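You operate a simulated robot arm through the tools that you are given. There is no shell and no other tool. Be economical: measure what you need, move in short steps, check, and stop when the job is done.

The job below is to be done with a simulated two-armed robot. You get a single attempt, and the scene is never put back.

TASK
Put the whisk on the tile on the top of the tea table. Take the brush from the cubby k7 and leave it on the newspaper. Press the tin press plunger three times. Take the scoop and put it on top of the red dish. Switch the sealer switch off. Open the sliding lid, take the green box from the top of the roasting bench and leave it on the top of the sliding lid, then shut the lid. Put the white cup that says "3" from the top of the roasting bench on the cream card there and the white cup labelled "1" on the dark cake there. Take the plunger on the top of the roasting bench and put it away on the bamboo mat. Put the blue lidded cup on the top of the roasting bench away on the top of the stone tray. Open the glass door, take the glass jar from the low shelf behind the glass door and put it on the grey cake and shut the door again. Any order will do. Set down upright: glass jar.

The check looks at the end state, three seconds after you hand in, the way a careful person would. Anything else that was tipped, shoved, dropped, spilled or broken makes it a failure. A push-on lid holds only when it is set on centred and level and pressed home; a screw cap is set on level and turned clockwise until tight.

THE ROBOT
Two 7-joint arms with three-finger grippers on one trunk, on a base that drives. Base frame: it is fixed to the floor where the robot stands at the start and does not move with it; the origin is under the middle of the robot, x ahead of it, y to its left, z up. Readings come in mm, rad, newtons and seconds.
The left shoulder is at the start at [66, 154, 889], the right one opposite. With the tool pointing down near the work surface each hand reaches from about 260 to 660 mm from the robot's upright axis, wherever it stands, measured 20 degrees to its own side. Places, roughly: bamboo mat (25x40 cm) [-2440, -1060, 840]; blue lidded cup (8x8x6 cm) [-1700, -3600, 900]; box [-500, -4000, 1000]; brush (15x4x4 cm) [500, 400, 1400]; card [-500, -3500, 750]; dark cake (6x6x2 cm) [-1200, -3600, 900]; glass door [-2300, -3200, 1300]; glass jar (6x6x8 cm) [-2500, -3100, 900]; grey cake (6x6x2 cm) [-2400, -2000, 900]; newspaper [250, 2000, 750]; plunger (6x6x6 cm) [-1200, -3700, 900]; red dish (12x12x3 cm) [-1700, 700, 800]; scoop (6x4x12 cm) [700, -1400, 900]; sealer switch [400, -1900, 900]; sliding lid [-900, -2300, 1100]; tile (10x10x1 cm) [-1300, 100, 800]; tin press plunger [600, -1300, 1000]; top of the sliding lid [-900, -2300, 1100]; top of the stone tray (48x26 cm) [-1780, 600, 800]; whisk (5x5x12 cm) [700, 100, 800]; white cup [-750, -3750, 750]. Payload 2.69 kg a hand.
The TCP of each hand is the grasp point between the finger pads, 29 mm short of the fingertips. In the tool frame z runs along the fingers and y along their closing line. The gripper opens to 120 mm. The gripper's body begins 78 mm behind the TCP.
Orientation is told as [roll, pitch, yaw] about the base's x, y, z axes, in that order, counted from this pose: with the fingers straight down and closing along the base's y, the tool's x points along the base's -x, its y along +y and its z along -z.

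THE INTERFACE
- The arms move only by the tool play_rows. It takes "left_increments", "right_increments" or both (then of equal length, played together; a hand with none holds still); each is a list of rows, each a list of 6 numbers: the shift along the tool's x, y, z in units of 250 mm (1.0 is 250 mm), then the turn, a rotation vector about the tool's x, y, z in units of 120 degrees (1.0 is 120 degrees). In form: [[x, y, z, ax, ay, az], ...]. A call has 1 to 10 rows; each row is the pose to reach, as a shift and turn from the pose commanded when the call began, along the tool's axes at that moment. "left_jaw" and "right_jaw" are, for a hand that has rows, the gripper command, from -1 (shut) to 1 (fully open), values between in proportion, set as the call begins (left out, the last holds). A call with a number of a shift or a turn outside -1 to 1 is refused whole. Rows are played at 5 a second. More than 50 mm and 0.15 rad between two rows, or a gripper value outside its range, and nothing of the call is played. Where a pose cannot be reached the arm comes as near as it can. A force on the tool above 40 N (or 10 N above the force at the start of the call, whichever is more), or a blocked arm, ends the call early, and 0.2 s more pass. The fingers move at their own pace and stop on an object; they squeeze with about 35 N. The grip force told is the motor's: it shows also when the fingers shut on nothing. Time passes only in rows, and 0.2 s behind the last, so rows that repeat a pose let the fingers close. The reply holds the time, the measured pose of the TCP, the force on the tool along the base axes, the opening and the grip force, in the units named above and with some noise, with the torque about the TCP (base axes, N m) and any sound that the robot's microphone picked up, and new pictures: "show" is both (left out), scene, wrist or none (wrist: the cameras of the hands that moved).
- Cameras (640 x 400 px; columns grow to the right, rows downward): "scene" is now at [187.1, 29, 1091.8]; the picture's right is [0.33, -0.94, 0.00], its down [0.02, 0.01, -1.00] and it looks along [0.94, 0.33, 0.02] (base axes); focal length 223 px, centre (320, 200). "left" rides on the left gripper at [63, 0, -104] in its tool frame; the picture's right is [0.00, 1.00, 0.00], its down [-0.83, 0.00, -0.56] and it looks along [-0.56, 0.00, 0.83] (tool axes); focal length 275 px, centre (320, 200). "right" rides on the right gripper at [63, 0, -104] in its tool frame; the picture's right is [0.00, 1.00, 0.00], its down [-0.83, 0.00, -0.56] and it looks along [-0.56, 0.00, 0.83] (tool axes); focal length 275 px, centre (320, 200).
- slide_trunk(by): slides the trunk up (or, below 0, down) by that many mm; the arms and the scene camera ride with it, the base frame stays. It gives what a move gives, with no picture.
- base_move(legs): drives the robot by 1 to 6 legs, each [ahead, left, turn to the left] in mm, mm and rad, along the robot's own axes; the way and the turn of a leg run together, so that a leg with both is an arc; at most 1500 mm and 3.142 rad a leg. The arms and the cameras ride along, it lands a little off, and it stops where it bumps. It gives what a move gives, and a new picture of the scene camera.
- aim_head(pan, tilt): turns the head with the scene camera to pan (to the left, within 1.396 rad either way) and tilt (down, from -0.506 to 1.204), counted from straight ahead of the robot. It gives what a move gives, and a new picture of the scene camera.
- locate(camera, pixels): for up to 12 pixels [column, row] of the newest picture of that camera ("zoom" is the newest enlarged one), the place [x, y, z] in the base frame of the surface seen there, good to about 2 mm. No time passes.
- close_up(camera, box): a new picture of the part [left, top, right, bottom] of that camera's present view, enlarged. No time passes.
- close_job(): hands the job in; it is judged then, once.

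Work in short steps. Measure before you move; look again where a grasp or a placing could have gone wrong, and mend it. You have 378 turns and 360 pictures in all, those below and enlarged ones among them. Open the grippers and draw the arms clear of the work before you hand the job in, unless the task says otherwise; then end with one line.

The tools are called by a JSON object that holds its "fn" and its "kwargs". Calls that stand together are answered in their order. play_rows: Moves the arms, as the interface text tells. Its arguments: {"type":"object","properties":{"left_increments":{"type":"array"},"left_jaw":{"type":"number"},"right_increments":{"type":"array"},"right_jaw":{"type":"number"},"show":{"type":"string","enum":["both","scene","wrist","none"]}},"required":[]} The other tools are called the same way: slide_trunk (by) slides the trunk up or down; base_move (legs) drives the base; aim_head (pan, tilt) turns the head that bears the scene camera; locate (camera, pixels) gives the place of the surface under pixels of a picture; close_up (camera, box) takes an enlarged picture of a part of a camera's view; close_job () hands the job in.

At the start:

```text
time: 0.0
left_tool_pos: [390.6, 403.5, 1000.7]
left_orientation: [-0.001, 0.0, 0.0]
left_wrist_force: [-0.4, -0.4, 0.6]
left_torque: [0.01, 0.0, 0.0]
left_width: 119.7
left_finger_force: 0.1
right_tool_pos: [343.4, 7.0, 1000.7]
right_orientation: [-0.001, -0.003, -0.001]
right_wrist_force: [-0.2, -0.8, 0.0]
right_torque: [-0.02, 0.0, -0.01]
right_width: 120.0
right_finger_force: 0.1
trunk travel left (down, up): [-259.0, 179.0]
robot x, y, heading: [-1.1, 1.1, 0.003]
head pan, tilt: [0.337, -0.021]
```

scene: 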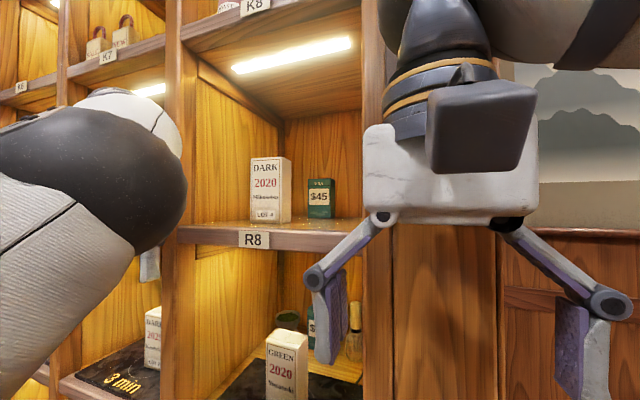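
right: 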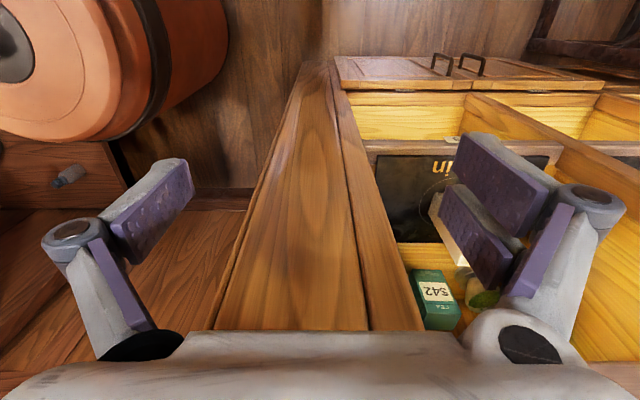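
left: 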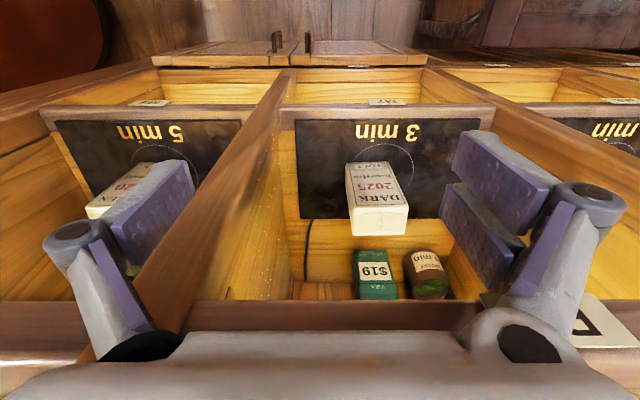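

The scene shows the cubby rack ahead, with K7 at about (107,56). I'll turn the head up and left to see the brush.

{"fn": "aim_head", "kwargs": {"pan": 0.75, "tilt": -0.4}}

{"fn": "close_up", "kwargs": {"camera": "scene", "box": [200, 60, 520, 260]}}

```text
time: 0.9
left_tool_pos: [391.2, 404.2, 1000.9]
left_orientation: [0.0, -0.001, -0.001]
left_wrist_force: [-0.5, -0.2, 0.8]
left_torque: [-0.02, -0.02, 0.0]
left_width: 120.2
left_finger_force: 0.0
right_tool_pos: [344.1, 8.4, 999.8]
right_orientation: [0.0, -0.003, 0.0]
right_wrist_force: [0.3, 0.1, 0.4]
right_torque: [-0.04, 0.02, 0.01]
right_width: 120.0
right_finger_force: 0.1
trunk travel left (down, up): [-259.0, 179.0]
robot x, y, heading: [4.3, -1.2, 0.0]
head pan, tilt: [0.75, -0.4]
```

scene: 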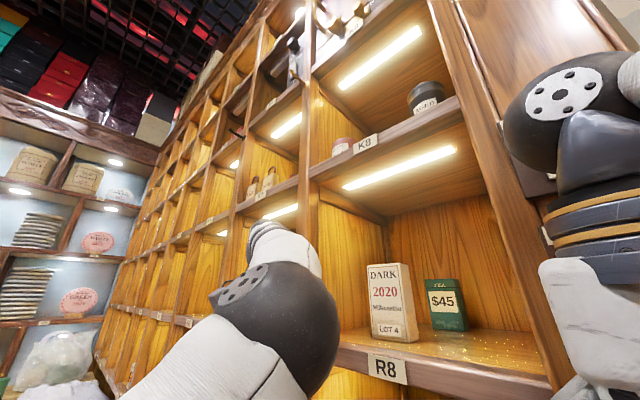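

```text
2.00 times, centred on (360, 160) of scene
```

zoom: 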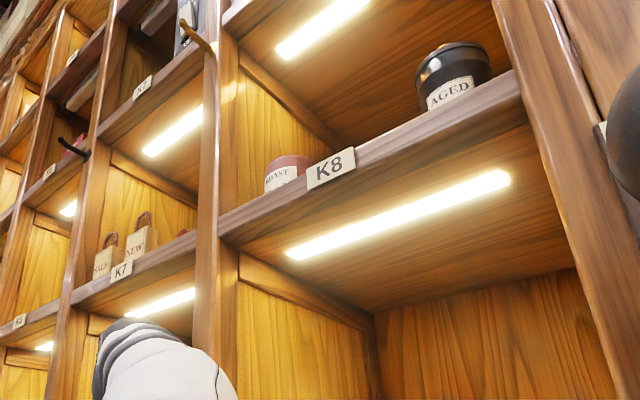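

K7's contents show at zoom (100-190, 215-270). I'll locate some points.

{"fn": "locate", "kwargs": {"camera": "zoom", "pixels": [[122, 271], [105, 262], [140, 240], [185, 233], [200, 38], [330, 165], [75, 150], [85, 300], [210, 215], [145, 85]]}}

{"fn": "slide_trunk", "kwargs": {"by": 179}}

{"fn": "close_up", "kwargs": {"camera": "scene", "box": [180, 60, 420, 210]}}

```text
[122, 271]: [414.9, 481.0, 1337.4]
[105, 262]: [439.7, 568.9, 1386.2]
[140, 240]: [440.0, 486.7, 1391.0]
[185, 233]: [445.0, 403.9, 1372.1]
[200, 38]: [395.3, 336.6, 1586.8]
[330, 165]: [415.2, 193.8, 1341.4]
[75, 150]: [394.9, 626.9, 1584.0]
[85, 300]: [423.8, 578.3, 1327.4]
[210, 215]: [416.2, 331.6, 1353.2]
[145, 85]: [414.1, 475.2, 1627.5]
```

```text
time: 2.9
left_tool_pos: [388.2, 404.7, 1181.8]
left_orientation: [0.002, -0.004, 0.002]
left_wrist_force: [-9.3, -0.1, 4.2]
left_torque: [-0.06, -1.35, 0.01]
left_width: 119.9
left_finger_force: 0.1
right_tool_pos: [341.7, 8.4, 1179.7]
right_orientation: [-0.001, -0.005, 0.002]
right_wrist_force: [0.2, 0.2, -0.8]
right_torque: [0.01, -0.01, 0.02]
right_width: 120.1
right_finger_force: 0.1
trunk travel left (down, up): [-438.0, 0.0]
robot x, y, heading: [0.3, -1.8, -0.0]
head pan, tilt: [0.75, -0.4]
```

```text
2.67 times, centred on (300, 135) of scene
```

zoom: 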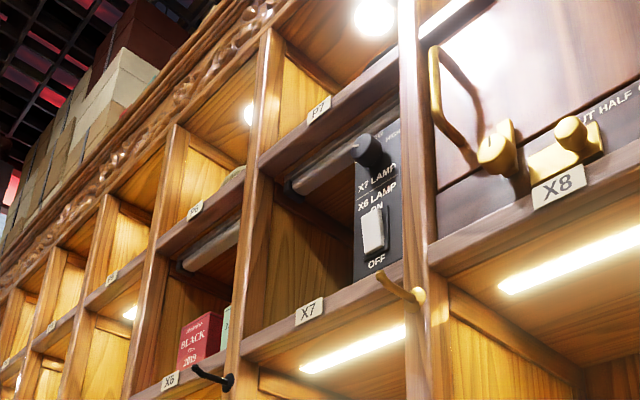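

The left hand reads −9 N in x, so it is touching a shelf edge. I draw both hands back.

{"fn": "play_rows", "kwargs": {"left_increments": [[0.1, 0, 0, 0, 0, 0], [0.24, 0, 0, 0, 0, 0], [0.4, 0, 0, 0, 0, 0]], "right_increments": [[0.1, 0, 0, 0, 0, 0], [0.2, 0, 0, 0, 0, 0], [0.2, 0, 0, 0, 0, 0]], "show": "none"}}

{"fn": "aim_head", "kwargs": {"pan": 0.85, "tilt": -0.05}}

```text
time: 3.7
left_tool_pos: [288.8, 401.9, 1177.9]
left_orientation: [0.002, 0.001, 0.001]
left_wrist_force: [-0.1, -0.4, 0.0]
left_torque: [0.0, 0.03, 0.0]
left_width: 119.9
left_finger_force: 0.1
right_tool_pos: [293.6, 5.4, 1178.9]
right_orientation: [0.001, -0.003, 0.001]
right_wrist_force: [-0.3, -0.8, 0.7]
right_torque: [0.02, 0.03, 0.02]
right_width: 120.0
right_finger_force: 0.1
trunk travel left (down, up): [-438.0, 0.0]
robot x, y, heading: [-0.7, 2.4, 0.001]
head pan, tilt: [0.75, -0.4]
```

```text
time: 4.5
left_tool_pos: [290.3, 403.5, 1177.4]
left_orientation: [0.0, -0.001, -0.001]
left_wrist_force: [0.6, -0.6, 0.9]
left_torque: [-0.02, 0.01, 0.01]
left_width: 120.0
left_finger_force: 0.0
right_tool_pos: [293.1, 7.1, 1179.2]
right_orientation: [0.0, -0.003, 0.0]
right_wrist_force: [-0.8, 0.1, 0.0]
right_torque: [0.0, 0.0, -0.02]
right_width: 120.1
right_finger_force: 0.1
trunk travel left (down, up): [-438.0, 0.0]
robot x, y, heading: [-1.9, -2.1, -0.003]
head pan, tilt: [0.85, -0.051]
```

scene: 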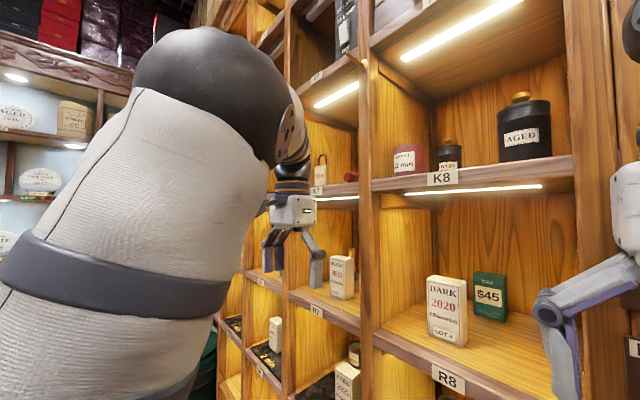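

I back up 350 mm for a clear look into K7.

{"fn": "base_move", "kwargs": {"legs": [[-350, 250, 0]]}}

{"fn": "aim_head", "kwargs": {"pan": 0.15, "tilt": 0.0}}

```text
time: 7.1
left_tool_pos: [-63.3, 651.9, 1177.6]
left_orientation: [-0.002, 0.0, -0.002]
left_wrist_force: [0.2, 0.2, 0.5]
left_torque: [-0.02, 0.0, -0.01]
left_width: 120.0
left_finger_force: 0.1
right_tool_pos: [-60.7, 256.3, 1178.2]
right_orientation: [-0.001, -0.002, -0.001]
right_wrist_force: [1.0, 0.0, -0.5]
right_torque: [-0.04, 0.01, -0.03]
right_width: 120.1
right_finger_force: 0.0
trunk travel left (down, up): [-438.0, 0.0]
robot x, y, heading: [-351.6, 247.8, -0.004]
head pan, tilt: [0.85, -0.051]
```

scene: 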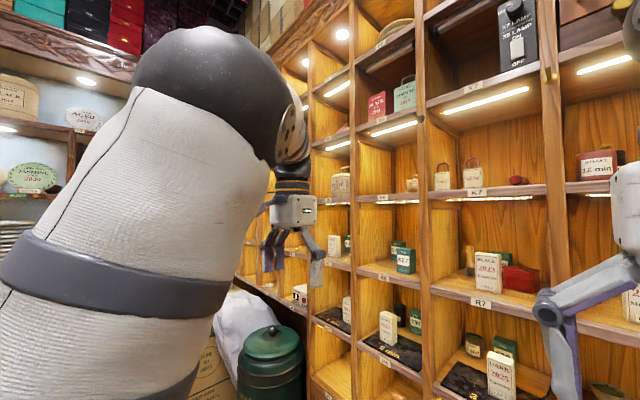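

```text
time: 8.2
left_tool_pos: [-62.7, 652.6, 1178.0]
left_orientation: [0.0, 0.001, -0.001]
left_wrist_force: [0.4, 0.9, -0.2]
left_torque: [0.01, -0.02, 0.0]
left_width: 119.9
left_finger_force: 0.1
right_tool_pos: [-60.1, 256.8, 1179.3]
right_orientation: [0.0, -0.003, -0.001]
right_wrist_force: [0.1, -0.8, -0.8]
right_torque: [0.01, 0.0, -0.01]
right_width: 119.8
right_finger_force: 0.1
trunk travel left (down, up): [-438.0, 0.0]
robot x, y, heading: [-353.5, 249.8, -0.001]
head pan, tilt: [0.15, 0.0]
```

scene: 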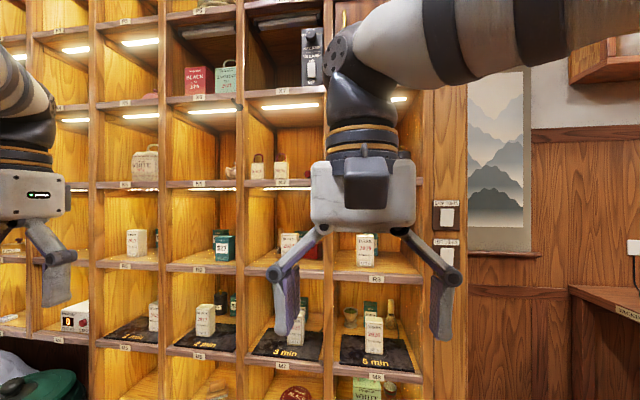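

The right arm hides the brush, so I swing it 200 mm to the right.

{"fn": "play_rows", "kwargs": {"right_increments": [[0, -0.2, 0, 0, 0, 0], [0, -0.4, 0, 0, 0, 0], [0, -0.6, -0.1, 0, 0, 0], [0, -0.8, -0.1, 0, 0, 0], [0, -1.0, -0.1, 0, 0, 0]], "show": "none"}}

{"fn": "close_up", "kwargs": {"camera": "scene", "box": [220, 100, 380, 200]}}

```text
refused: row 3 steps farther than a row can; nothing moved
```

```text
4.00 times, centred on (300, 150) of scene
```

zoom: 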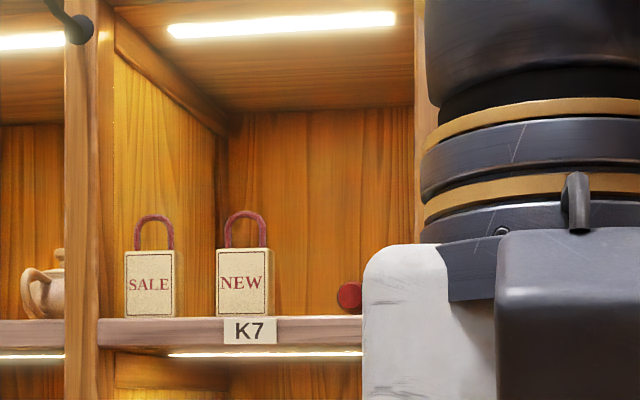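

The brush handle end is the red disc at zoom (349,296), pointing out along x. I'll locate it and move the right arm aside.

{"fn": "locate", "kwargs": {"camera": "zoom", "pixels": [[349, 296], [349, 284], [349, 307], [340, 296], [358, 296], [270, 290], [300, 316], [415, 150], [330, 322], [245, 312]]}}

{"fn": "play_rows", "kwargs": {"right_increments": [[0, -0.19, 0, 0, 0, 0], [0, -0.38, 0, 0, 0, 0], [0, -0.57, 0, 0, 0, 0], [0, -0.76, 0, 0, 0, 0], [0, -0.95, 0, 0, 0, 0]], "show": "none"}}

{"fn": "close_up", "kwargs": {"camera": "scene", "box": [220, 100, 380, 200]}}

```text
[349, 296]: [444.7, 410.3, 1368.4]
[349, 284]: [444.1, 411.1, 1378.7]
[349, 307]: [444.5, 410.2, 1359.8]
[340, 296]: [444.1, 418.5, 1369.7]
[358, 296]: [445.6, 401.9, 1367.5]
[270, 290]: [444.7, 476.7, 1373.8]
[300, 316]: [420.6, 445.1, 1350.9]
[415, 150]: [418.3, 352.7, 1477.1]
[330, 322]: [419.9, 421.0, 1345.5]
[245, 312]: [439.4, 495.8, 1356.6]
```

```text
time: 9.4
left_tool_pos: [-63.0, 651.1, 1178.4]
left_orientation: [0.002, 0.0, -0.001]
left_wrist_force: [0.0, -0.5, -0.2]
left_torque: [0.03, 0.02, 0.0]
left_width: 120.0
left_finger_force: 0.1
right_tool_pos: [-58.2, 17.1, 1177.3]
right_orientation: [0.003, -0.005, -0.001]
right_wrist_force: [-0.1, 1.0, 0.3]
right_torque: [0.02, 0.02, 0.02]
right_width: 119.9
right_finger_force: 0.0
trunk travel left (down, up): [-438.0, 0.0]
robot x, y, heading: [-354.7, 248.4, -0.003]
head pan, tilt: [0.15, 0.0]
```

```text
4.00 times, centred on (300, 150) of scene
```

zoom: 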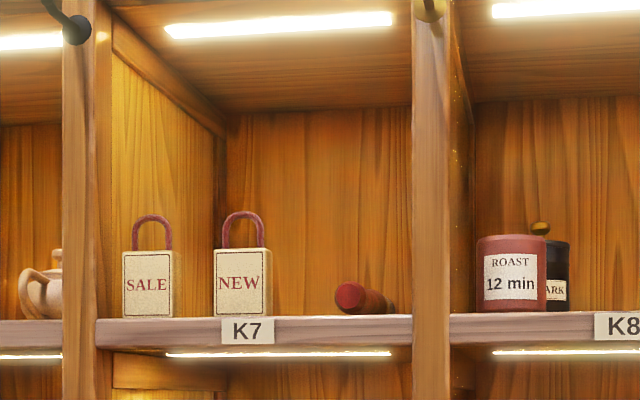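

The brush lies along x with its axis at about z=1367 and y=410 at the handle end. I locate its tail and turn the left hand to point forward while raising it.

{"fn": "locate", "kwargs": {"camera": "zoom", "pixels": [[370, 300], [382, 303], [392, 306], [375, 292], [405, 312]]}}

{"fn": "play_rows", "kwargs": {"left_increments": [[-0.04, 0, -0.0768, 0, -0.071, 0], [-0.08, 0, -0.1536, 0, -0.142, 0], [-0.12, 0, -0.2304, 0, -0.213, 0], [-0.16, 0, -0.3072, 0, -0.284, 0], [-0.2, 0, -0.384, 0, -0.355, 0], [-0.24, 0, -0.4608, 0, -0.426, 0], [-0.28, 0, -0.5376, 0, -0.497, 0], [-0.32, 0, -0.6144, 0, -0.568, 0], [-0.36, 0, -0.6912, 0, -0.639, 0], [-0.4, 0, -0.768, 0, -0.71, 0]], "left_jaw": 0.2, "show": "none"}}

```text
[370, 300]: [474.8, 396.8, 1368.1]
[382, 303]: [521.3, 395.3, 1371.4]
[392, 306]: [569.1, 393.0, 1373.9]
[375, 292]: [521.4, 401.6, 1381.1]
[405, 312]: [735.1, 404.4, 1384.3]
```

```text
time: 11.6
left_tool_pos: [38.0, 651.7, 1369.5]
left_orientation: [0.011, -1.492, -0.011]
left_wrist_force: [-0.1, 1.4, 0.4]
left_torque: [0.04, -0.03, -0.03]
left_width: 72.2
left_finger_force: 0.0
right_tool_pos: [-56.9, 19.0, 1176.6]
right_orientation: [-0.001, -0.004, -0.002]
right_wrist_force: [0.2, -0.1, 0.0]
right_torque: [0.01, 0.01, 0.0]
right_width: 120.2
right_finger_force: 0.2
trunk travel left (down, up): [-438.0, 0.0]
robot x, y, heading: [-353.3, 252.0, 0.0]
head pan, tilt: [0.15, 0.0]
```

Arm is oriented. I drive to bring the hand in front of the brush (dx +340, dy −245), squaring up the last bit of pitch first.

{"fn": "play_rows", "kwargs": {"left_increments": [[0, 0, 0, 0, -0.0377, 0]], "show": "none"}}

{"fn": "base_move", "kwargs": {"legs": [[0, -245, 0], [320, 0, 0]]}}

{"fn": "close_up", "kwargs": {"camera": "left", "box": [0, 0, 640, 400]}}

```text
time: 12.0
left_tool_pos: [35.6, 652.2, 1369.7]
left_orientation: [0.183, -1.567, -0.185]
left_wrist_force: [-0.9, -0.3, -0.4]
left_torque: [-0.06, -0.02, 0.0]
left_width: 72.0
left_finger_force: 0.1
right_tool_pos: [-57.4, 19.8, 1176.2]
right_orientation: [0.0, -0.003, -0.002]
right_wrist_force: [0.0, -0.2, 0.2]
right_torque: [-0.04, -0.01, -0.01]
right_width: 119.9
right_finger_force: 0.0
trunk travel left (down, up): [-438.0, 0.0]
robot x, y, heading: [-353.5, 248.5, -0.003]
head pan, tilt: [0.15, 0.0]
```

```text
time: 16.2
left_tool_pos: [355.9, 407.0, 1369.1]
left_orientation: [0.107, -1.567, -0.113]
left_wrist_force: [0.3, 0.1, -0.7]
left_torque: [0.01, 0.02, 0.0]
left_width: 72.1
left_finger_force: 0.2
right_tool_pos: [259.6, -225.6, 1176.8]
right_orientation: [0.0, -0.005, -0.002]
right_wrist_force: [0.9, -0.7, 0.2]
right_torque: [-0.03, -0.02, -0.03]
right_width: 120.1
right_finger_force: 0.3
trunk travel left (down, up): [-438.0, 0.0]
robot x, y, heading: [-36.6, 2.0, -0.005]
head pan, tilt: [0.15, 0.0]
```

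scene: 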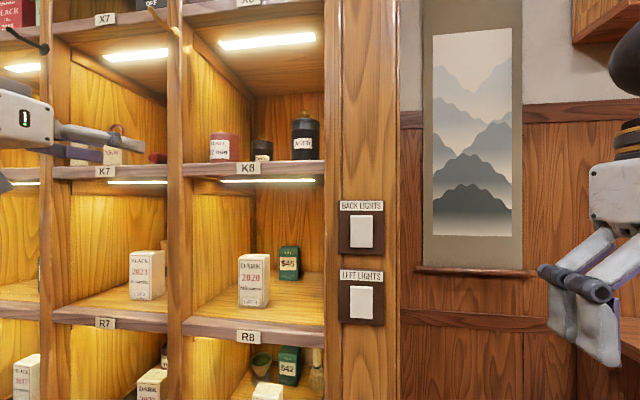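

```text
1.00 times, centred on (320, 200) of left (not enlarged: the box is as wide or as high as the picture)
```

zoom: 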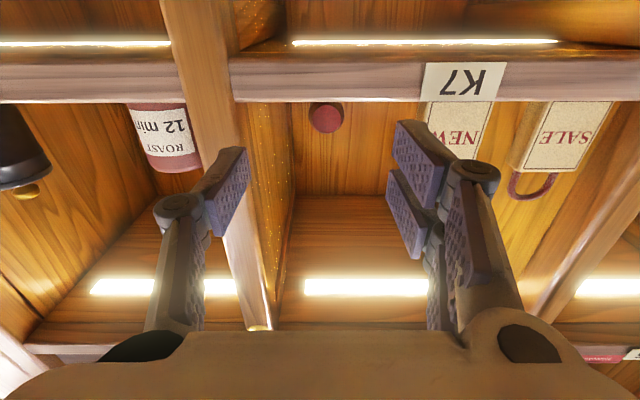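

Brush centred between the fingers at (326,117). I advance 120 mm and close.

{"fn": "play_rows", "kwargs": {"left_increments": [[0, 0, 0.12, 0, 0, 0], [0, 0, 0.24, 0, 0, 0], [0, 0, 0.36, 0, 0, 0], [0, 0, 0.48, 0, 0, 0], [0, 0, 0.48, 0, 0, 0]], "show": "wrist"}}

{"fn": "play_rows", "kwargs": {"left_increments": [[0, 0, 0, 0, 0, 0], [0, 0, 0, 0, 0, 0], [0, 0, 0, 0, 0, 0]], "left_jaw": -1, "show": "wrist"}}

```text
time: 17.4
left_tool_pos: [472.2, 408.4, 1373.2]
left_orientation: [2.766, -1.566, -2.767]
left_wrist_force: [-8.6, 13.4, 15.2]
left_torque: [0.75, 1.05, 0.14]
left_width: 72.3
left_finger_force: 0.1
right_tool_pos: [256.2, -224.6, 1178.2]
right_orientation: [-0.001, -0.007, -0.006]
right_wrist_force: [-0.4, -0.1, 0.7]
right_torque: [0.04, 0.01, 0.02]
right_width: 120.2
right_finger_force: 0.1
trunk travel left (down, up): [-438.0, 0.0]
robot x, y, heading: [-36.8, 5.4, -0.005]
head pan, tilt: [0.15, 0.0]
```

left: 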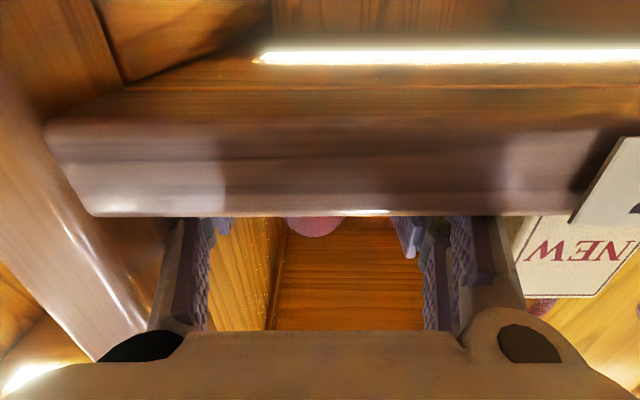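

```text
time: 18.2
left_tool_pos: [475.2, 401.8, 1372.1]
left_orientation: [1.963, -1.567, -1.971]
left_wrist_force: [7.7, 1.5, 29.0]
left_torque: [0.53, 0.4, -0.76]
left_width: 25.0
left_finger_force: 34.7
right_tool_pos: [258.5, -228.2, 1176.9]
right_orientation: [0.001, -0.005, -0.006]
right_wrist_force: [-0.1, 0.2, -0.9]
right_torque: [0.02, 0.0, -0.01]
right_width: 120.2
right_finger_force: 0.0
trunk travel left (down, up): [-438.0, 0.0]
robot x, y, heading: [-34.9, 6.6, -0.004]
head pan, tilt: [0.15, 0.0]
```

left: 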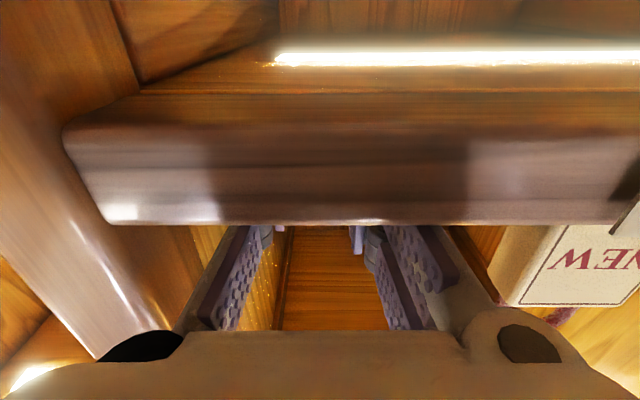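

Gripped at 25 mm width; there's an upward push from the shelf. I lift 30 mm then withdraw.

{"fn": "play_rows", "kwargs": {"left_increments": [[-0.04, 0, 0, 0, 0, 0], [-0.1, 0, 0, 0, 0, 0], [-0.14, 0, 0, 0, 0, 0]], "show": "none"}}

{"fn": "play_rows", "kwargs": {"left_increments": [[0, 0, -0.15, 0, 0, 0], [0, 0, -0.3, 0, 0, 0], [0, 0, -0.45, 0, 0, 0], [0, 0, -0.6, 0, 0, 0], [0, 0, -0.75, 0, 0, 0]], "show": "wrist"}}

```text
time: 19.0
left_tool_pos: [476.1, 405.9, 1403.5]
left_orientation: [-0.018, -1.563, 0.014]
left_wrist_force: [0.5, 0.2, -1.1]
left_torque: [0.01, 0.06, -0.03]
left_width: 25.0
left_finger_force: 34.7
right_tool_pos: [259.0, -225.7, 1176.8]
right_orientation: [0.0, -0.004, -0.003]
right_wrist_force: [0.3, 0.2, -0.9]
right_torque: [0.0, -0.01, 0.01]
right_width: 120.0
right_finger_force: 0.0
trunk travel left (down, up): [-438.0, 0.0]
robot x, y, heading: [-36.5, 5.2, -0.001]
head pan, tilt: [0.15, 0.0]
```

```text
time: 20.2
left_tool_pos: [287.0, 404.6, 1405.5]
left_orientation: [0.009, -1.568, -0.015]
left_wrist_force: [0.6, -0.4, -1.2]
left_torque: [0.02, 0.09, 0.0]
left_width: 25.2
left_finger_force: 35.4
right_tool_pos: [259.8, -225.7, 1177.0]
right_orientation: [0.0, -0.003, -0.004]
right_wrist_force: [0.4, -0.1, 0.1]
right_torque: [-0.02, -0.04, -0.04]
right_width: 120.1
right_finger_force: 0.0
trunk travel left (down, up): [-438.0, 0.0]
robot x, y, heading: [-37.0, 8.1, -0.004]
head pan, tilt: [0.15, 0.0]
```

left: 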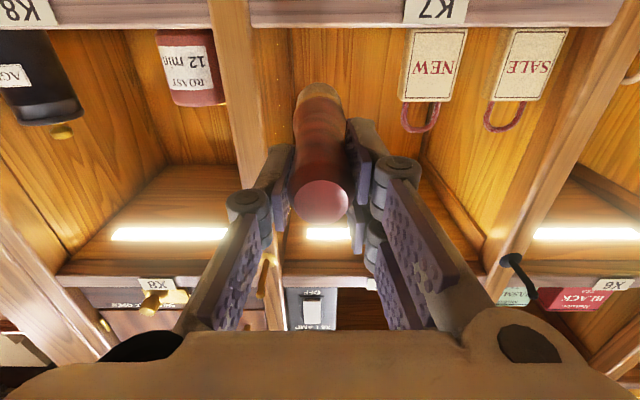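

Brush is out. I back away from the rack and turn left towards the newspaper to look at it.

{"fn": "base_move", "kwargs": {"legs": [[-350, 0, 0], [0, 0, 1.571]]}}

{"fn": "aim_head", "kwargs": {"pan": -0.3, "tilt": 0.3}}

```text
time: 26.4
left_tool_pos: [-796.3, 326.0, 1405.1]
left_orientation: [0.066, -1.566, 1.513]
left_wrist_force: [-0.4, -0.2, 0.0]
left_torque: [-0.06, 0.04, -0.03]
left_width: 25.1
left_finger_force: 35.5
right_tool_pos: [-163.7, 303.6, 1176.6]
right_orientation: [0.0, -0.003, 1.579]
right_wrist_force: [-0.5, -0.2, -0.3]
right_torque: [-0.04, 0.02, 0.0]
right_width: 119.9
right_finger_force: 0.1
trunk travel left (down, up): [-438.0, 0.0]
robot x, y, heading: [-393.0, 5.3, 1.575]
head pan, tilt: [0.15, 0.0]
```

scene: 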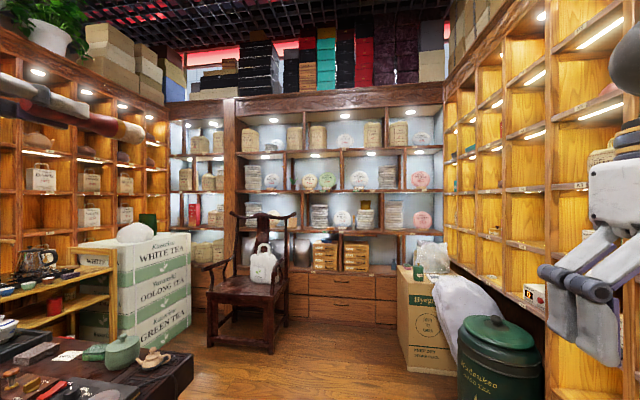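

```text
time: 27.3
left_tool_pos: [-796.2, 326.6, 1405.1]
left_orientation: [0.034, -1.567, 1.547]
left_wrist_force: [0.2, 0.1, -1.4]
left_torque: [-0.06, -0.02, 0.0]
left_width: 25.0
left_finger_force: 34.7
right_tool_pos: [-165.1, 304.2, 1176.6]
right_orientation: [0.0, -0.002, 1.58]
right_wrist_force: [-0.1, -0.2, 0.6]
right_torque: [-0.03, -0.04, -0.01]
right_width: 119.9
right_finger_force: 0.0
trunk travel left (down, up): [-438.0, 0.0]
robot x, y, heading: [-391.0, 9.0, 1.578]
head pan, tilt: [-0.3, 0.3]
```

scene: 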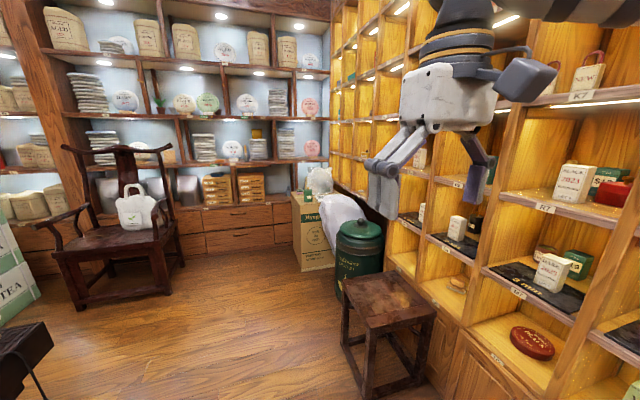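

The cardboard box near (318,215) could carry the newspaper; I zoom in and locate.

{"fn": "close_up", "kwargs": {"camera": "scene", "box": [240, 140, 400, 240]}}

{"fn": "locate", "kwargs": {"camera": "scene", "pixels": [[305, 230], [298, 195], [345, 208], [360, 235], [375, 290], [392, 310], [320, 178], [430, 310], [195, 330], [300, 330]]}}

```text
4.00 times, centred on (320, 190) of scene
```

zoom: 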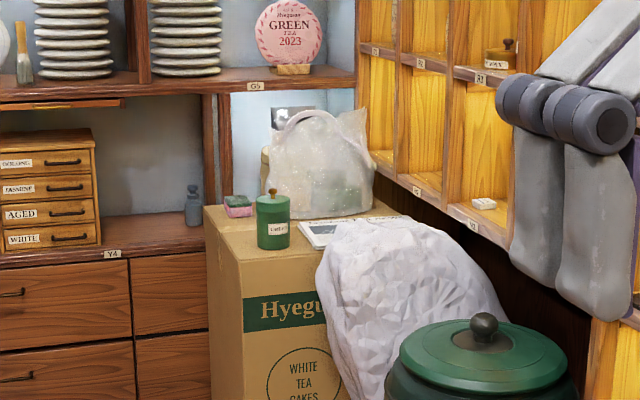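

```text
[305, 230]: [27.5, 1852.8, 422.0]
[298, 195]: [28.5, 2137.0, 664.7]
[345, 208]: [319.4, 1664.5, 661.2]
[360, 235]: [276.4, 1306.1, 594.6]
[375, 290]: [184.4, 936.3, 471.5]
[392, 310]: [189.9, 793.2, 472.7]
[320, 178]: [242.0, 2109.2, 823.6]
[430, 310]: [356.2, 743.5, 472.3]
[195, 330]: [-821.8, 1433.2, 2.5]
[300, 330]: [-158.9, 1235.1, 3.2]
```

The newspaper is the printed sheet at zoom (320-400, 215-245). Locate it and neighbours.

{"fn": "locate", "kwargs": {"camera": "zoom", "pixels": [[312, 232], [340, 222], [325, 243], [395, 218], [360, 221], [275, 225], [320, 190], [245, 215], [215, 215], [345, 245], [400, 250]]}}

```text
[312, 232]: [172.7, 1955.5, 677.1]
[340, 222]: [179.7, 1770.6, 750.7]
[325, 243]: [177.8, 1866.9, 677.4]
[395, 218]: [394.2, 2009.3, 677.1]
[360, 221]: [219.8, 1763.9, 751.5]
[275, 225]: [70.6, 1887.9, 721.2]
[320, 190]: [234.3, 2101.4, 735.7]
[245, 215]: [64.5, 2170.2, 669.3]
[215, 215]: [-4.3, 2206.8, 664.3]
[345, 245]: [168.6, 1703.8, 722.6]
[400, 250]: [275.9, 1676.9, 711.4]
```

Newspaper surface: z≈677, x 175–390, y 1865–2010. To lay the brush flat I'll hand it to the right hand (tool down). First I bring both hands to a meeting place.

{"fn": "play_rows", "kwargs": {"left_increments": [[0.125, -0.116, 0.05, 0.047, 0, 0], [0.25, -0.232, 0.1, 0.094, 0, 0], [0.375, -0.348, 0.15, 0.141, 0, 0], [0.5, -0.464, 0.2, 0.188, 0, 0], [0.625, -0.58, 0.25, 0.235, 0, 0], [0.75, -0.696, 0.3, 0.282, 0, 0], [0.875, -0.812, 0.35, 0.329, 0, 0], [1.0, -0.93, 0.4, 0.375, 0, 0]], "right_increments": [[-0.045, 0.088, -0.04, 0, 0, 0.047], [-0.09, 0.175, -0.08, 0, 0, 0.094], [-0.135, 0.26, -0.12, 0, 0, 0.141], [-0.18, 0.35, -0.16, 0, 0, 0.188], [-0.225, 0.44, -0.2, 0, 0, 0.235], [-0.27, 0.525, -0.24, 0, 0, 0.282], [-0.315, 0.61, -0.29, 0, 0, 0.329], [-0.36, 0.7, -0.33, 0, 0, 0.375]], "show": "both"}}

```text
time: 29.1
left_tool_pos: [-565.2, 431.8, 1152.8]
left_orientation: [-0.757, -1.565, 1.55]
left_wrist_force: [0.3, 1.0, -1.1]
left_torque: [-0.05, 0.06, -0.07]
left_width: 24.7
left_finger_force: 35.0
left hand out of reach, approached as far as the arm can: row 3, 4
right_tool_pos: [-325.7, 344.1, 1267.6]
right_orientation: [0.05, -0.015, 0.833]
right_wrist_force: [0.2, 0.8, -0.5]
right_torque: [-0.08, -0.03, 0.0]
right_width: 120.0
right_finger_force: 0.1
right hand out of reach, approached as far as the arm can: row 7, 8
trunk travel left (down, up): [-438.0, 0.0]
robot x, y, heading: [-391.9, 4.0, 1.58]
head pan, tilt: [-0.3, 0.3]
```

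scene: 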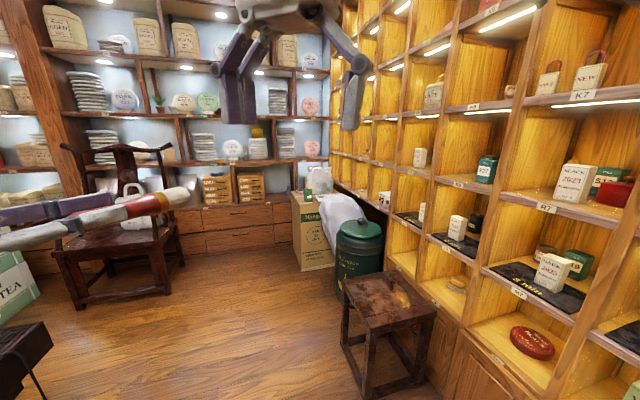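
right: 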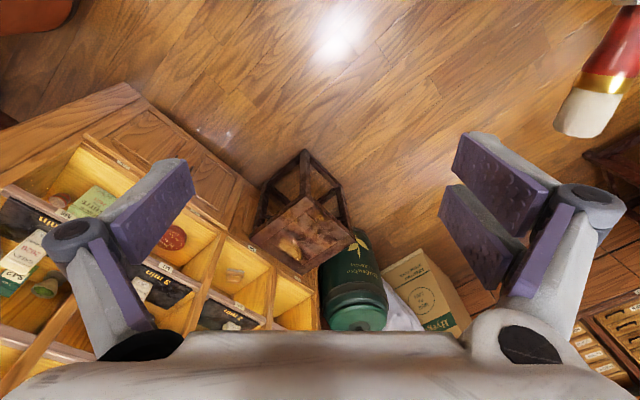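
left: 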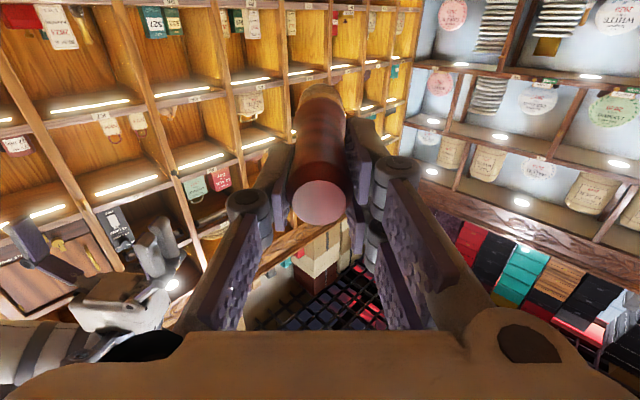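

Left brush is pointing 45° in; the right hand is near its height limit, so I lower the left by 60 mm and bring the right over the brush at z≈1165.

{"fn": "play_rows", "kwargs": {"left_increments": [[0.04, 0, 0, 0, 0, 0], [0.08, 0, 0, 0, 0, 0], [0.12, 0, 0, 0, 0, 0], [0.16, 0, 0, 0, 0, 0], [0.2, 0, 0, 0, 0, 0], [0.24, 0, 0, 0, 0, 0]], "right_increments": [[0.017, 0.15, 0.064, 0, 0, 0], [0.034, 0.31, 0.128, 0, 0, 0], [0.05, 0.46, 0.19, 0, 0, 0], [0.067, 0.62, 0.25, 0, 0, 0], [0.084, 0.77, 0.31, 0, 0, 0], [0.1, 0.925, 0.38, 0, 0, 0]], "show": "wrist"}}

```text
time: 30.5
left_tool_pos: [-563.9, 427.8, 1094.6]
left_orientation: [-0.724, -1.567, 1.516]
left_wrist_force: [0.2, 0.4, -0.4]
left_torque: [-0.05, 0.04, 0.0]
left_width: 25.0
left_finger_force: 35.0
right_tool_pos: [-448.4, 388.4, 1185.1]
right_orientation: [0.053, -0.019, 0.834]
right_wrist_force: [-0.5, -0.5, -0.2]
right_torque: [0.02, 0.01, 0.01]
right_width: 120.0
right_finger_force: 0.0
right hand out of reach, approached as far as the arm can: row 1, 2, 3, 4, 5, 6
trunk travel left (down, up): [-438.0, 0.0]
robot x, y, heading: [-391.0, 6.2, 1.579]
head pan, tilt: [-0.3, 0.3]
```

right: 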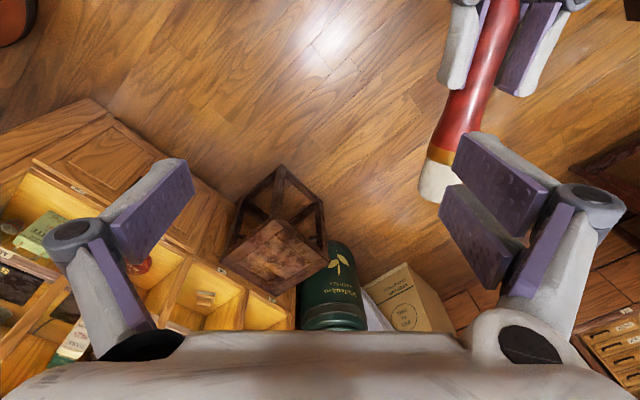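
left: 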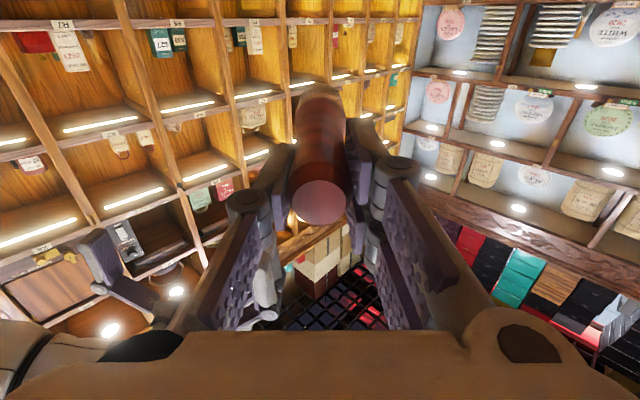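

Right arm can't reach that far at this height. I bring the brush lower and closer with both hands.

{"fn": "play_rows", "kwargs": {"left_increments": [[0.1, -0.106, 0.021, 0, 0, 0], [0.2, -0.212, 0.042, 0, 0, 0], [0.3, -0.318, 0.063, 0, 0, 0], [0.4, -0.424, 0.084, 0, 0, 0], [0.4, -0.424, 0.084, 0, 0, 0]], "right_increments": [[-0.019, -0.109, 0.1, 0, 0, 0], [-0.038, -0.218, 0.2, 0, 0, 0], [-0.057, -0.327, 0.3, 0, 0, 0], [-0.077, -0.436, 0.4, 0, 0, 0], [-0.077, -0.436, 0.4, 0, 0, 0]], "show": "wrist"}}

```text
time: 31.7
left_tool_pos: [-474.5, 375.4, 991.6]
left_orientation: [-0.909, -1.567, 1.704]
left_wrist_force: [-0.4, -0.4, -1.0]
left_torque: [-0.04, 0.07, 0.0]
left_width: 25.0
left_finger_force: 35.4
left hand out of reach, approached as far as the arm can: row 4, 5
right_tool_pos: [-355.3, 338.3, 1078.9]
right_orientation: [0.054, -0.019, 0.837]
right_wrist_force: [0.0, 0.0, 0.9]
right_torque: [0.02, -0.01, -0.01]
right_width: 119.9
right_finger_force: 0.1
trunk travel left (down, up): [-438.0, 0.0]
robot x, y, heading: [-388.2, 4.5, 1.58]
head pan, tilt: [-0.3, 0.3]
```

right: 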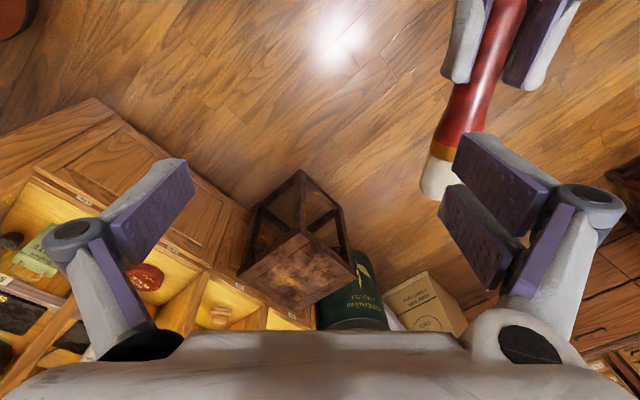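
left: 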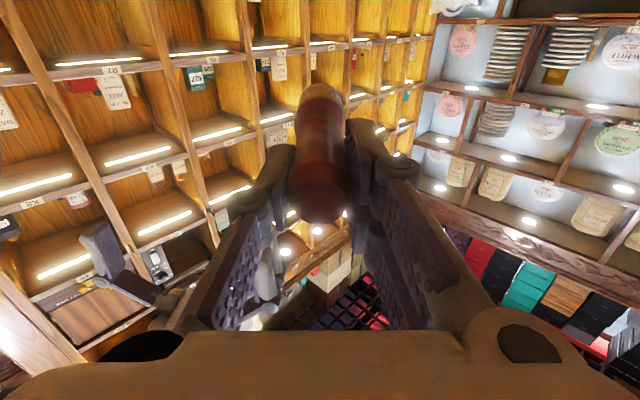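

I now take the right hand over the brush point (−418,432) and square it up.

{"fn": "play_rows", "kwargs": {"right_increments": [[-0.037, 0.147, 0.02, 0.009, 0.003, 0.007], [-0.075, 0.294, 0.04, 0.018, 0.006, 0.014], [-0.112, 0.44, 0.06, 0.026, 0.009, 0.02], [-0.112, 0.44, 0.06, 0.026, 0.009, 0.02]], "show": "wrist"}}

```text
time: 32.7
left_tool_pos: [-474.7, 375.7, 993.0]
left_orientation: [-0.693, -1.567, 1.484]
left_wrist_force: [0.8, -0.3, -1.8]
left_torque: [-0.06, 0.05, -0.01]
left_width: 25.1
left_finger_force: 35.0
right_tool_pos: [-417.8, 434.8, 1069.4]
right_orientation: [0.0, 0.003, 0.794]
right_wrist_force: [-0.1, 0.0, 0.7]
right_torque: [0.07, 0.04, 0.0]
right_width: 120.0
right_finger_force: 0.0
trunk travel left (down, up): [-438.0, 0.0]
robot x, y, heading: [-389.0, 7.4, 1.584]
head pan, tilt: [-0.3, 0.3]
```

right: 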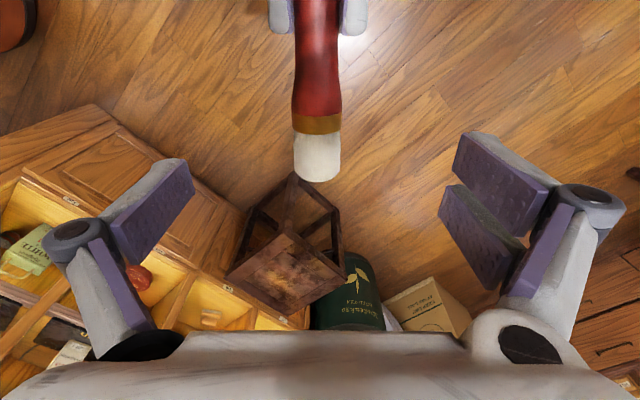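

Aligned over the ferrule (col 318, row ~127). I descend 76 mm, shifted 10 mm towards the handle, and close.

{"fn": "play_rows", "kwargs": {"right_increments": [[0.04, 0, 0.1, 0, 0, 0], [0.04, 0, 0.2, 0, 0, 0], [0.04, 0, 0.3, 0, 0, 0], [0.04, 0, 0.3, 0, 0, 0]], "right_jaw": 0.2, "show": "none"}}

{"fn": "play_rows", "kwargs": {"right_increments": [[0, 0, 0, 0, 0, 0], [0, 0, 0, 0, 0, 0], [0, 0, 0, 0, 0, 0]], "right_jaw": -1, "show": "wrist"}}

```text
time: 33.7
left_tool_pos: [-475.9, 375.9, 991.9]
left_orientation: [-0.766, -1.567, 1.559]
left_wrist_force: [1.1, 0.6, -0.1]
left_torque: [-0.06, 0.08, -0.01]
left_width: 25.0
left_finger_force: 35.0
right_tool_pos: [-424.4, 430.3, 992.8]
right_orientation: [0.0, 0.0, 0.794]
right_wrist_force: [0.2, -0.3, 1.2]
right_torque: [0.03, -0.04, 0.02]
right_width: 72.1
right_finger_force: 0.0
trunk travel left (down, up): [-438.0, 0.0]
robot x, y, heading: [-392.6, 5.5, 1.58]
head pan, tilt: [-0.3, 0.3]
```

```text
time: 34.5
left_tool_pos: [-475.8, 376.5, 991.6]
left_orientation: [-0.325, -1.567, 1.121]
left_wrist_force: [-9.9, 12.1, -5.6]
left_torque: [-0.12, 0.37, 0.54]
left_width: 25.1
left_finger_force: 35.2
right_tool_pos: [-423.7, 429.2, 994.7]
right_orientation: [-0.003, 0.002, 0.795]
right_wrist_force: [9.9, -13.3, 3.0]
right_torque: [-0.18, -0.17, 0.62]
right_width: 31.2
right_finger_force: 35.2
trunk travel left (down, up): [-438.0, 0.0]
robot x, y, heading: [-391.3, 5.3, 1.576]
head pan, tilt: [-0.3, 0.3]
```

right: 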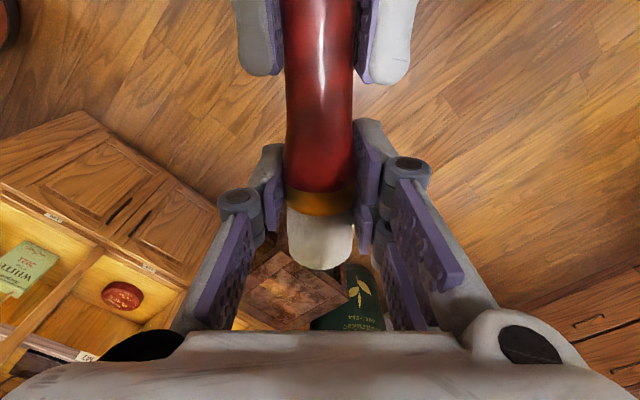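

Right hand has the brush (31 mm). Release left and draw it back.

{"fn": "play_rows", "kwargs": {"left_increments": [[0, 0, 0, 0, 0, 0], [0, 0, 0, 0, 0, 0], [0, 0, 0, 0, 0, 0]], "left_jaw": 0.4, "show": "none"}}

{"fn": "play_rows", "kwargs": {"left_increments": [[0, 0, -0.15, 0, 0, 0], [0, 0.05, -0.3, 0, 0, 0], [0, 0.15, -0.45, 0, 0, 0], [0, 0.25, -0.6, 0, 0, 0]], "show": "none"}}

```text
time: 35.3
left_tool_pos: [-474.4, 376.0, 991.2]
left_orientation: [-0.808, -1.566, 1.603]
left_wrist_force: [0.6, -0.5, -0.8]
left_torque: [0.02, -0.03, 0.01]
left_width: 84.1
left_finger_force: 0.1
right_tool_pos: [-424.2, 431.3, 993.7]
right_orientation: [0.0, 0.002, 0.795]
right_wrist_force: [-1.1, 0.4, -0.2]
right_torque: [0.02, 0.02, 0.01]
right_width: 31.0
right_finger_force: 35.0
trunk travel left (down, up): [-438.0, 0.0]
robot x, y, heading: [-393.2, 10.4, 1.581]
head pan, tilt: [-0.3, 0.3]
```

```text
time: 36.3
left_tool_pos: [-632.6, 344.6, 1020.2]
left_orientation: [-0.835, -1.564, 1.628]
left_wrist_force: [-0.1, 0.9, -0.3]
left_torque: [-0.05, 0.01, -0.04]
left_width: 84.1
left_finger_force: 0.1
left hand out of reach, approached as far as the arm can: row 1, 2, 3, 4
right_tool_pos: [-425.1, 430.4, 994.2]
right_orientation: [-0.002, 0.001, 0.793]
right_wrist_force: [-0.2, -0.1, 0.9]
right_torque: [0.02, -0.05, 0.03]
right_width: 30.9
right_finger_force: 34.8
trunk travel left (down, up): [-438.0, 0.0]
robot x, y, heading: [-389.2, 11.3, 1.578]
head pan, tilt: [-0.3, 0.3]
```

Turn the left hand back to pointing down.

{"fn": "play_rows", "kwargs": {"left_increments": [[0, 0, 0, 0, 0.071, 0], [0, 0.04, 0, 0, 0.142, 0], [0, 0.08, 0, 0, 0.213, 0], [0, 0.12, 0, 0, 0.284, 0], [0, 0.16, 0, 0, 0.355, 0], [0, 0.2, 0, 0, 0.426, 0], [0, 0.2, 0, 0, 0.497, 0], [0, 0.2, 0, 0, 0.568, 0], [0, 0.2, 0, 0, 0.639, 0], [0, 0.2, 0, 0, 0.71, 0]], "show": "none"}}

{"fn": "play_rows", "kwargs": {"left_increments": [[0, 0.1, 0, 0, 0.035, -0.06], [0, 0.2, 0, 0, 0.035, -0.12], [0, 0.3, 0, 0, 0.035, -0.18], [0, 0.3, 0, 0, 0.035, -0.24], [0, 0.3, 0, 0, 0.035, -0.3], [0, 0.3, 0, 0, 0.035, -0.36]], "show": "none"}}

{"fn": "base_move", "kwargs": {"legs": [[0, 0, 0], [900, -150, 0]]}}

```text
time: 38.5
left_tool_pos: [-669.2, 380.0, 1018.4]
left_orientation: [-0.002, -0.08, 0.794]
left_wrist_force: [0.1, -0.1, -0.2]
left_torque: [-0.06, -0.02, 0.01]
left_width: 83.8
left_finger_force: 0.1
right_tool_pos: [-424.4, 431.9, 993.8]
right_orientation: [-0.002, 0.002, 0.793]
right_wrist_force: [-0.1, 0.2, -0.2]
right_torque: [-0.03, -0.03, -0.02]
right_width: 31.0
right_finger_force: 34.4
trunk travel left (down, up): [-438.0, 0.0]
robot x, y, heading: [-393.8, 6.8, 1.58]
head pan, tilt: [-0.3, 0.3]
```

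```text
time: 39.9
left_tool_pos: [-721.6, 434.1, 1016.4]
left_orientation: [-0.031, 0.01, 1.55]
left_wrist_force: [-0.4, -1.0, -0.3]
left_torque: [-0.01, -0.02, 0.04]
left_width: 84.1
left_finger_force: 0.1
right_tool_pos: [-424.6, 431.0, 994.3]
right_orientation: [0.0, 0.001, 0.793]
right_wrist_force: [0.6, 0.4, -0.7]
right_torque: [0.03, -0.01, 0.0]
right_width: 31.1
right_finger_force: 35.2
trunk travel left (down, up): [-438.0, 0.0]
robot x, y, heading: [-392.4, 3.5, 1.584]
head pan, tilt: [-0.3, 0.3]
```

```text
time: 45.0
left_tool_pos: [-590.6, 1332.9, 1018.6]
left_orientation: [-0.03, 0.01, 1.559]
left_wrist_force: [-0.1, -0.2, -0.1]
left_torque: [-0.03, 0.01, 0.0]
left_width: 84.0
left_finger_force: 0.0
right_tool_pos: [-293.0, 1333.7, 993.6]
right_orientation: [0.0, 0.0, 0.806]
right_wrist_force: [0.4, 0.5, 0.7]
right_torque: [0.02, 0.01, -0.06]
right_width: 31.3
right_finger_force: 34.2
trunk travel left (down, up): [-438.0, 0.0]
robot x, y, heading: [-257.4, 910.8, 1.592]
head pan, tilt: [-0.3, 0.3]
```

scene: 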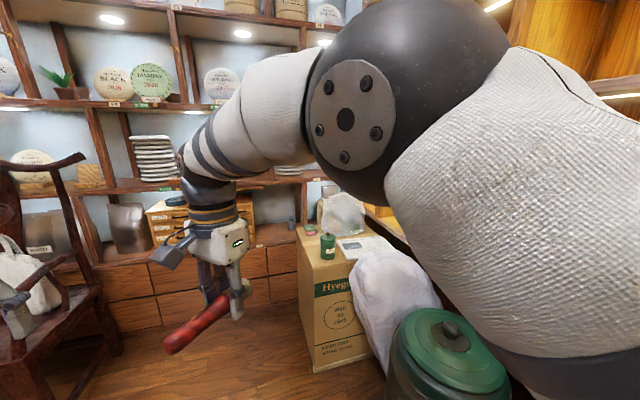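

I inspect the newspaper area more closely.

{"fn": "close_up", "kwargs": {"camera": "scene", "box": [290, 180, 418, 260]}}

{"fn": "locate", "kwargs": {"camera": "zoom", "pixels": [[240, 310], [270, 390], [400, 300], [440, 280], [480, 330], [330, 330], [350, 380], [190, 360], [270, 230], [470, 350], [380, 270], [300, 280]]}}

```text
5.00 times, centred on (354, 220) of scene
```

zoom: 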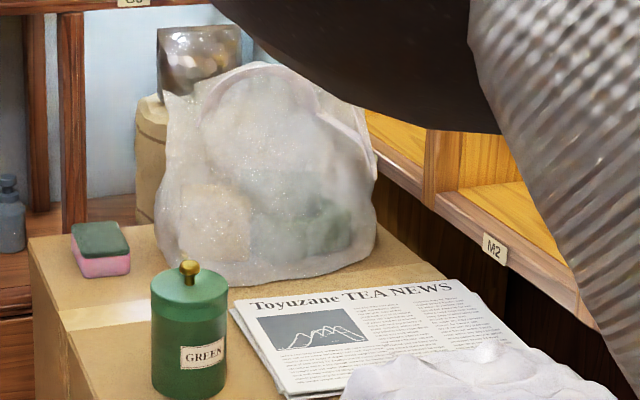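

```text
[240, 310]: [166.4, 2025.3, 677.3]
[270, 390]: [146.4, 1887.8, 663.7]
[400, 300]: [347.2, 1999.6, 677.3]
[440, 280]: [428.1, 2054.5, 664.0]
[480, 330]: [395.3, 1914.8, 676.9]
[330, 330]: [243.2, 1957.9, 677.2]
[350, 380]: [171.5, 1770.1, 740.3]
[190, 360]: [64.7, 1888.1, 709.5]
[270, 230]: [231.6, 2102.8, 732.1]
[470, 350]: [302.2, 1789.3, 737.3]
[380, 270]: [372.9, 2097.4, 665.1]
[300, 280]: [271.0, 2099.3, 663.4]
```

Locate the surrounding obstacles (chair, bin, shelf front) before driving in.

{"fn": "locate", "kwargs": {"camera": "scene", "pixels": [[400, 355], [425, 330], [365, 295], [345, 330], [95, 260], [75, 160], [120, 300], [250, 255], [15, 300], [315, 250]]}}

```text
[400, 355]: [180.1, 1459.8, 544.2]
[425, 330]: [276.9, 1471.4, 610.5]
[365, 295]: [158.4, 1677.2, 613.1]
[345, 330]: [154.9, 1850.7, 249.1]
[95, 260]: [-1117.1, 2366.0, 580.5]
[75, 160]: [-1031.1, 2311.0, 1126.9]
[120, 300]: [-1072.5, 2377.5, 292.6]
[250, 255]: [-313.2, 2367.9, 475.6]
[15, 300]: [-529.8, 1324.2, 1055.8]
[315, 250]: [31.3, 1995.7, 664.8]
```

Bin edge at x≈180, box front y≈1852, drawers at y≈2368: room to stand at (−120,1510). Drive there.

{"fn": "base_move", "kwargs": {"legs": [[597, -149, 0], [0, 0, -0.4]]}}

```text
time: 49.7
left_tool_pos: [-258.9, 2034.6, 1018.2]
left_orientation: [-0.031, 0.012, 1.154]
left_wrist_force: [0.0, 0.0, 0.5]
left_torque: [0.0, 0.03, 0.02]
left_width: 84.1
left_finger_force: 0.1
right_tool_pos: [15.4, 1917.2, 993.0]
right_orientation: [-0.001, 0.002, 0.402]
right_wrist_force: [-0.6, -0.2, 0.3]
right_torque: [-0.02, 0.01, -0.01]
right_width: 31.2
right_finger_force: 34.9
trunk travel left (down, up): [-438.0, 0.0]
robot x, y, heading: [-118.7, 1515.7, 1.185]
head pan, tilt: [-0.3, 0.3]
```

scene: 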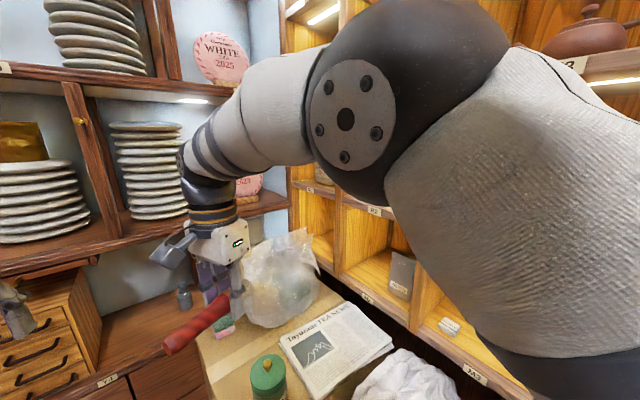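

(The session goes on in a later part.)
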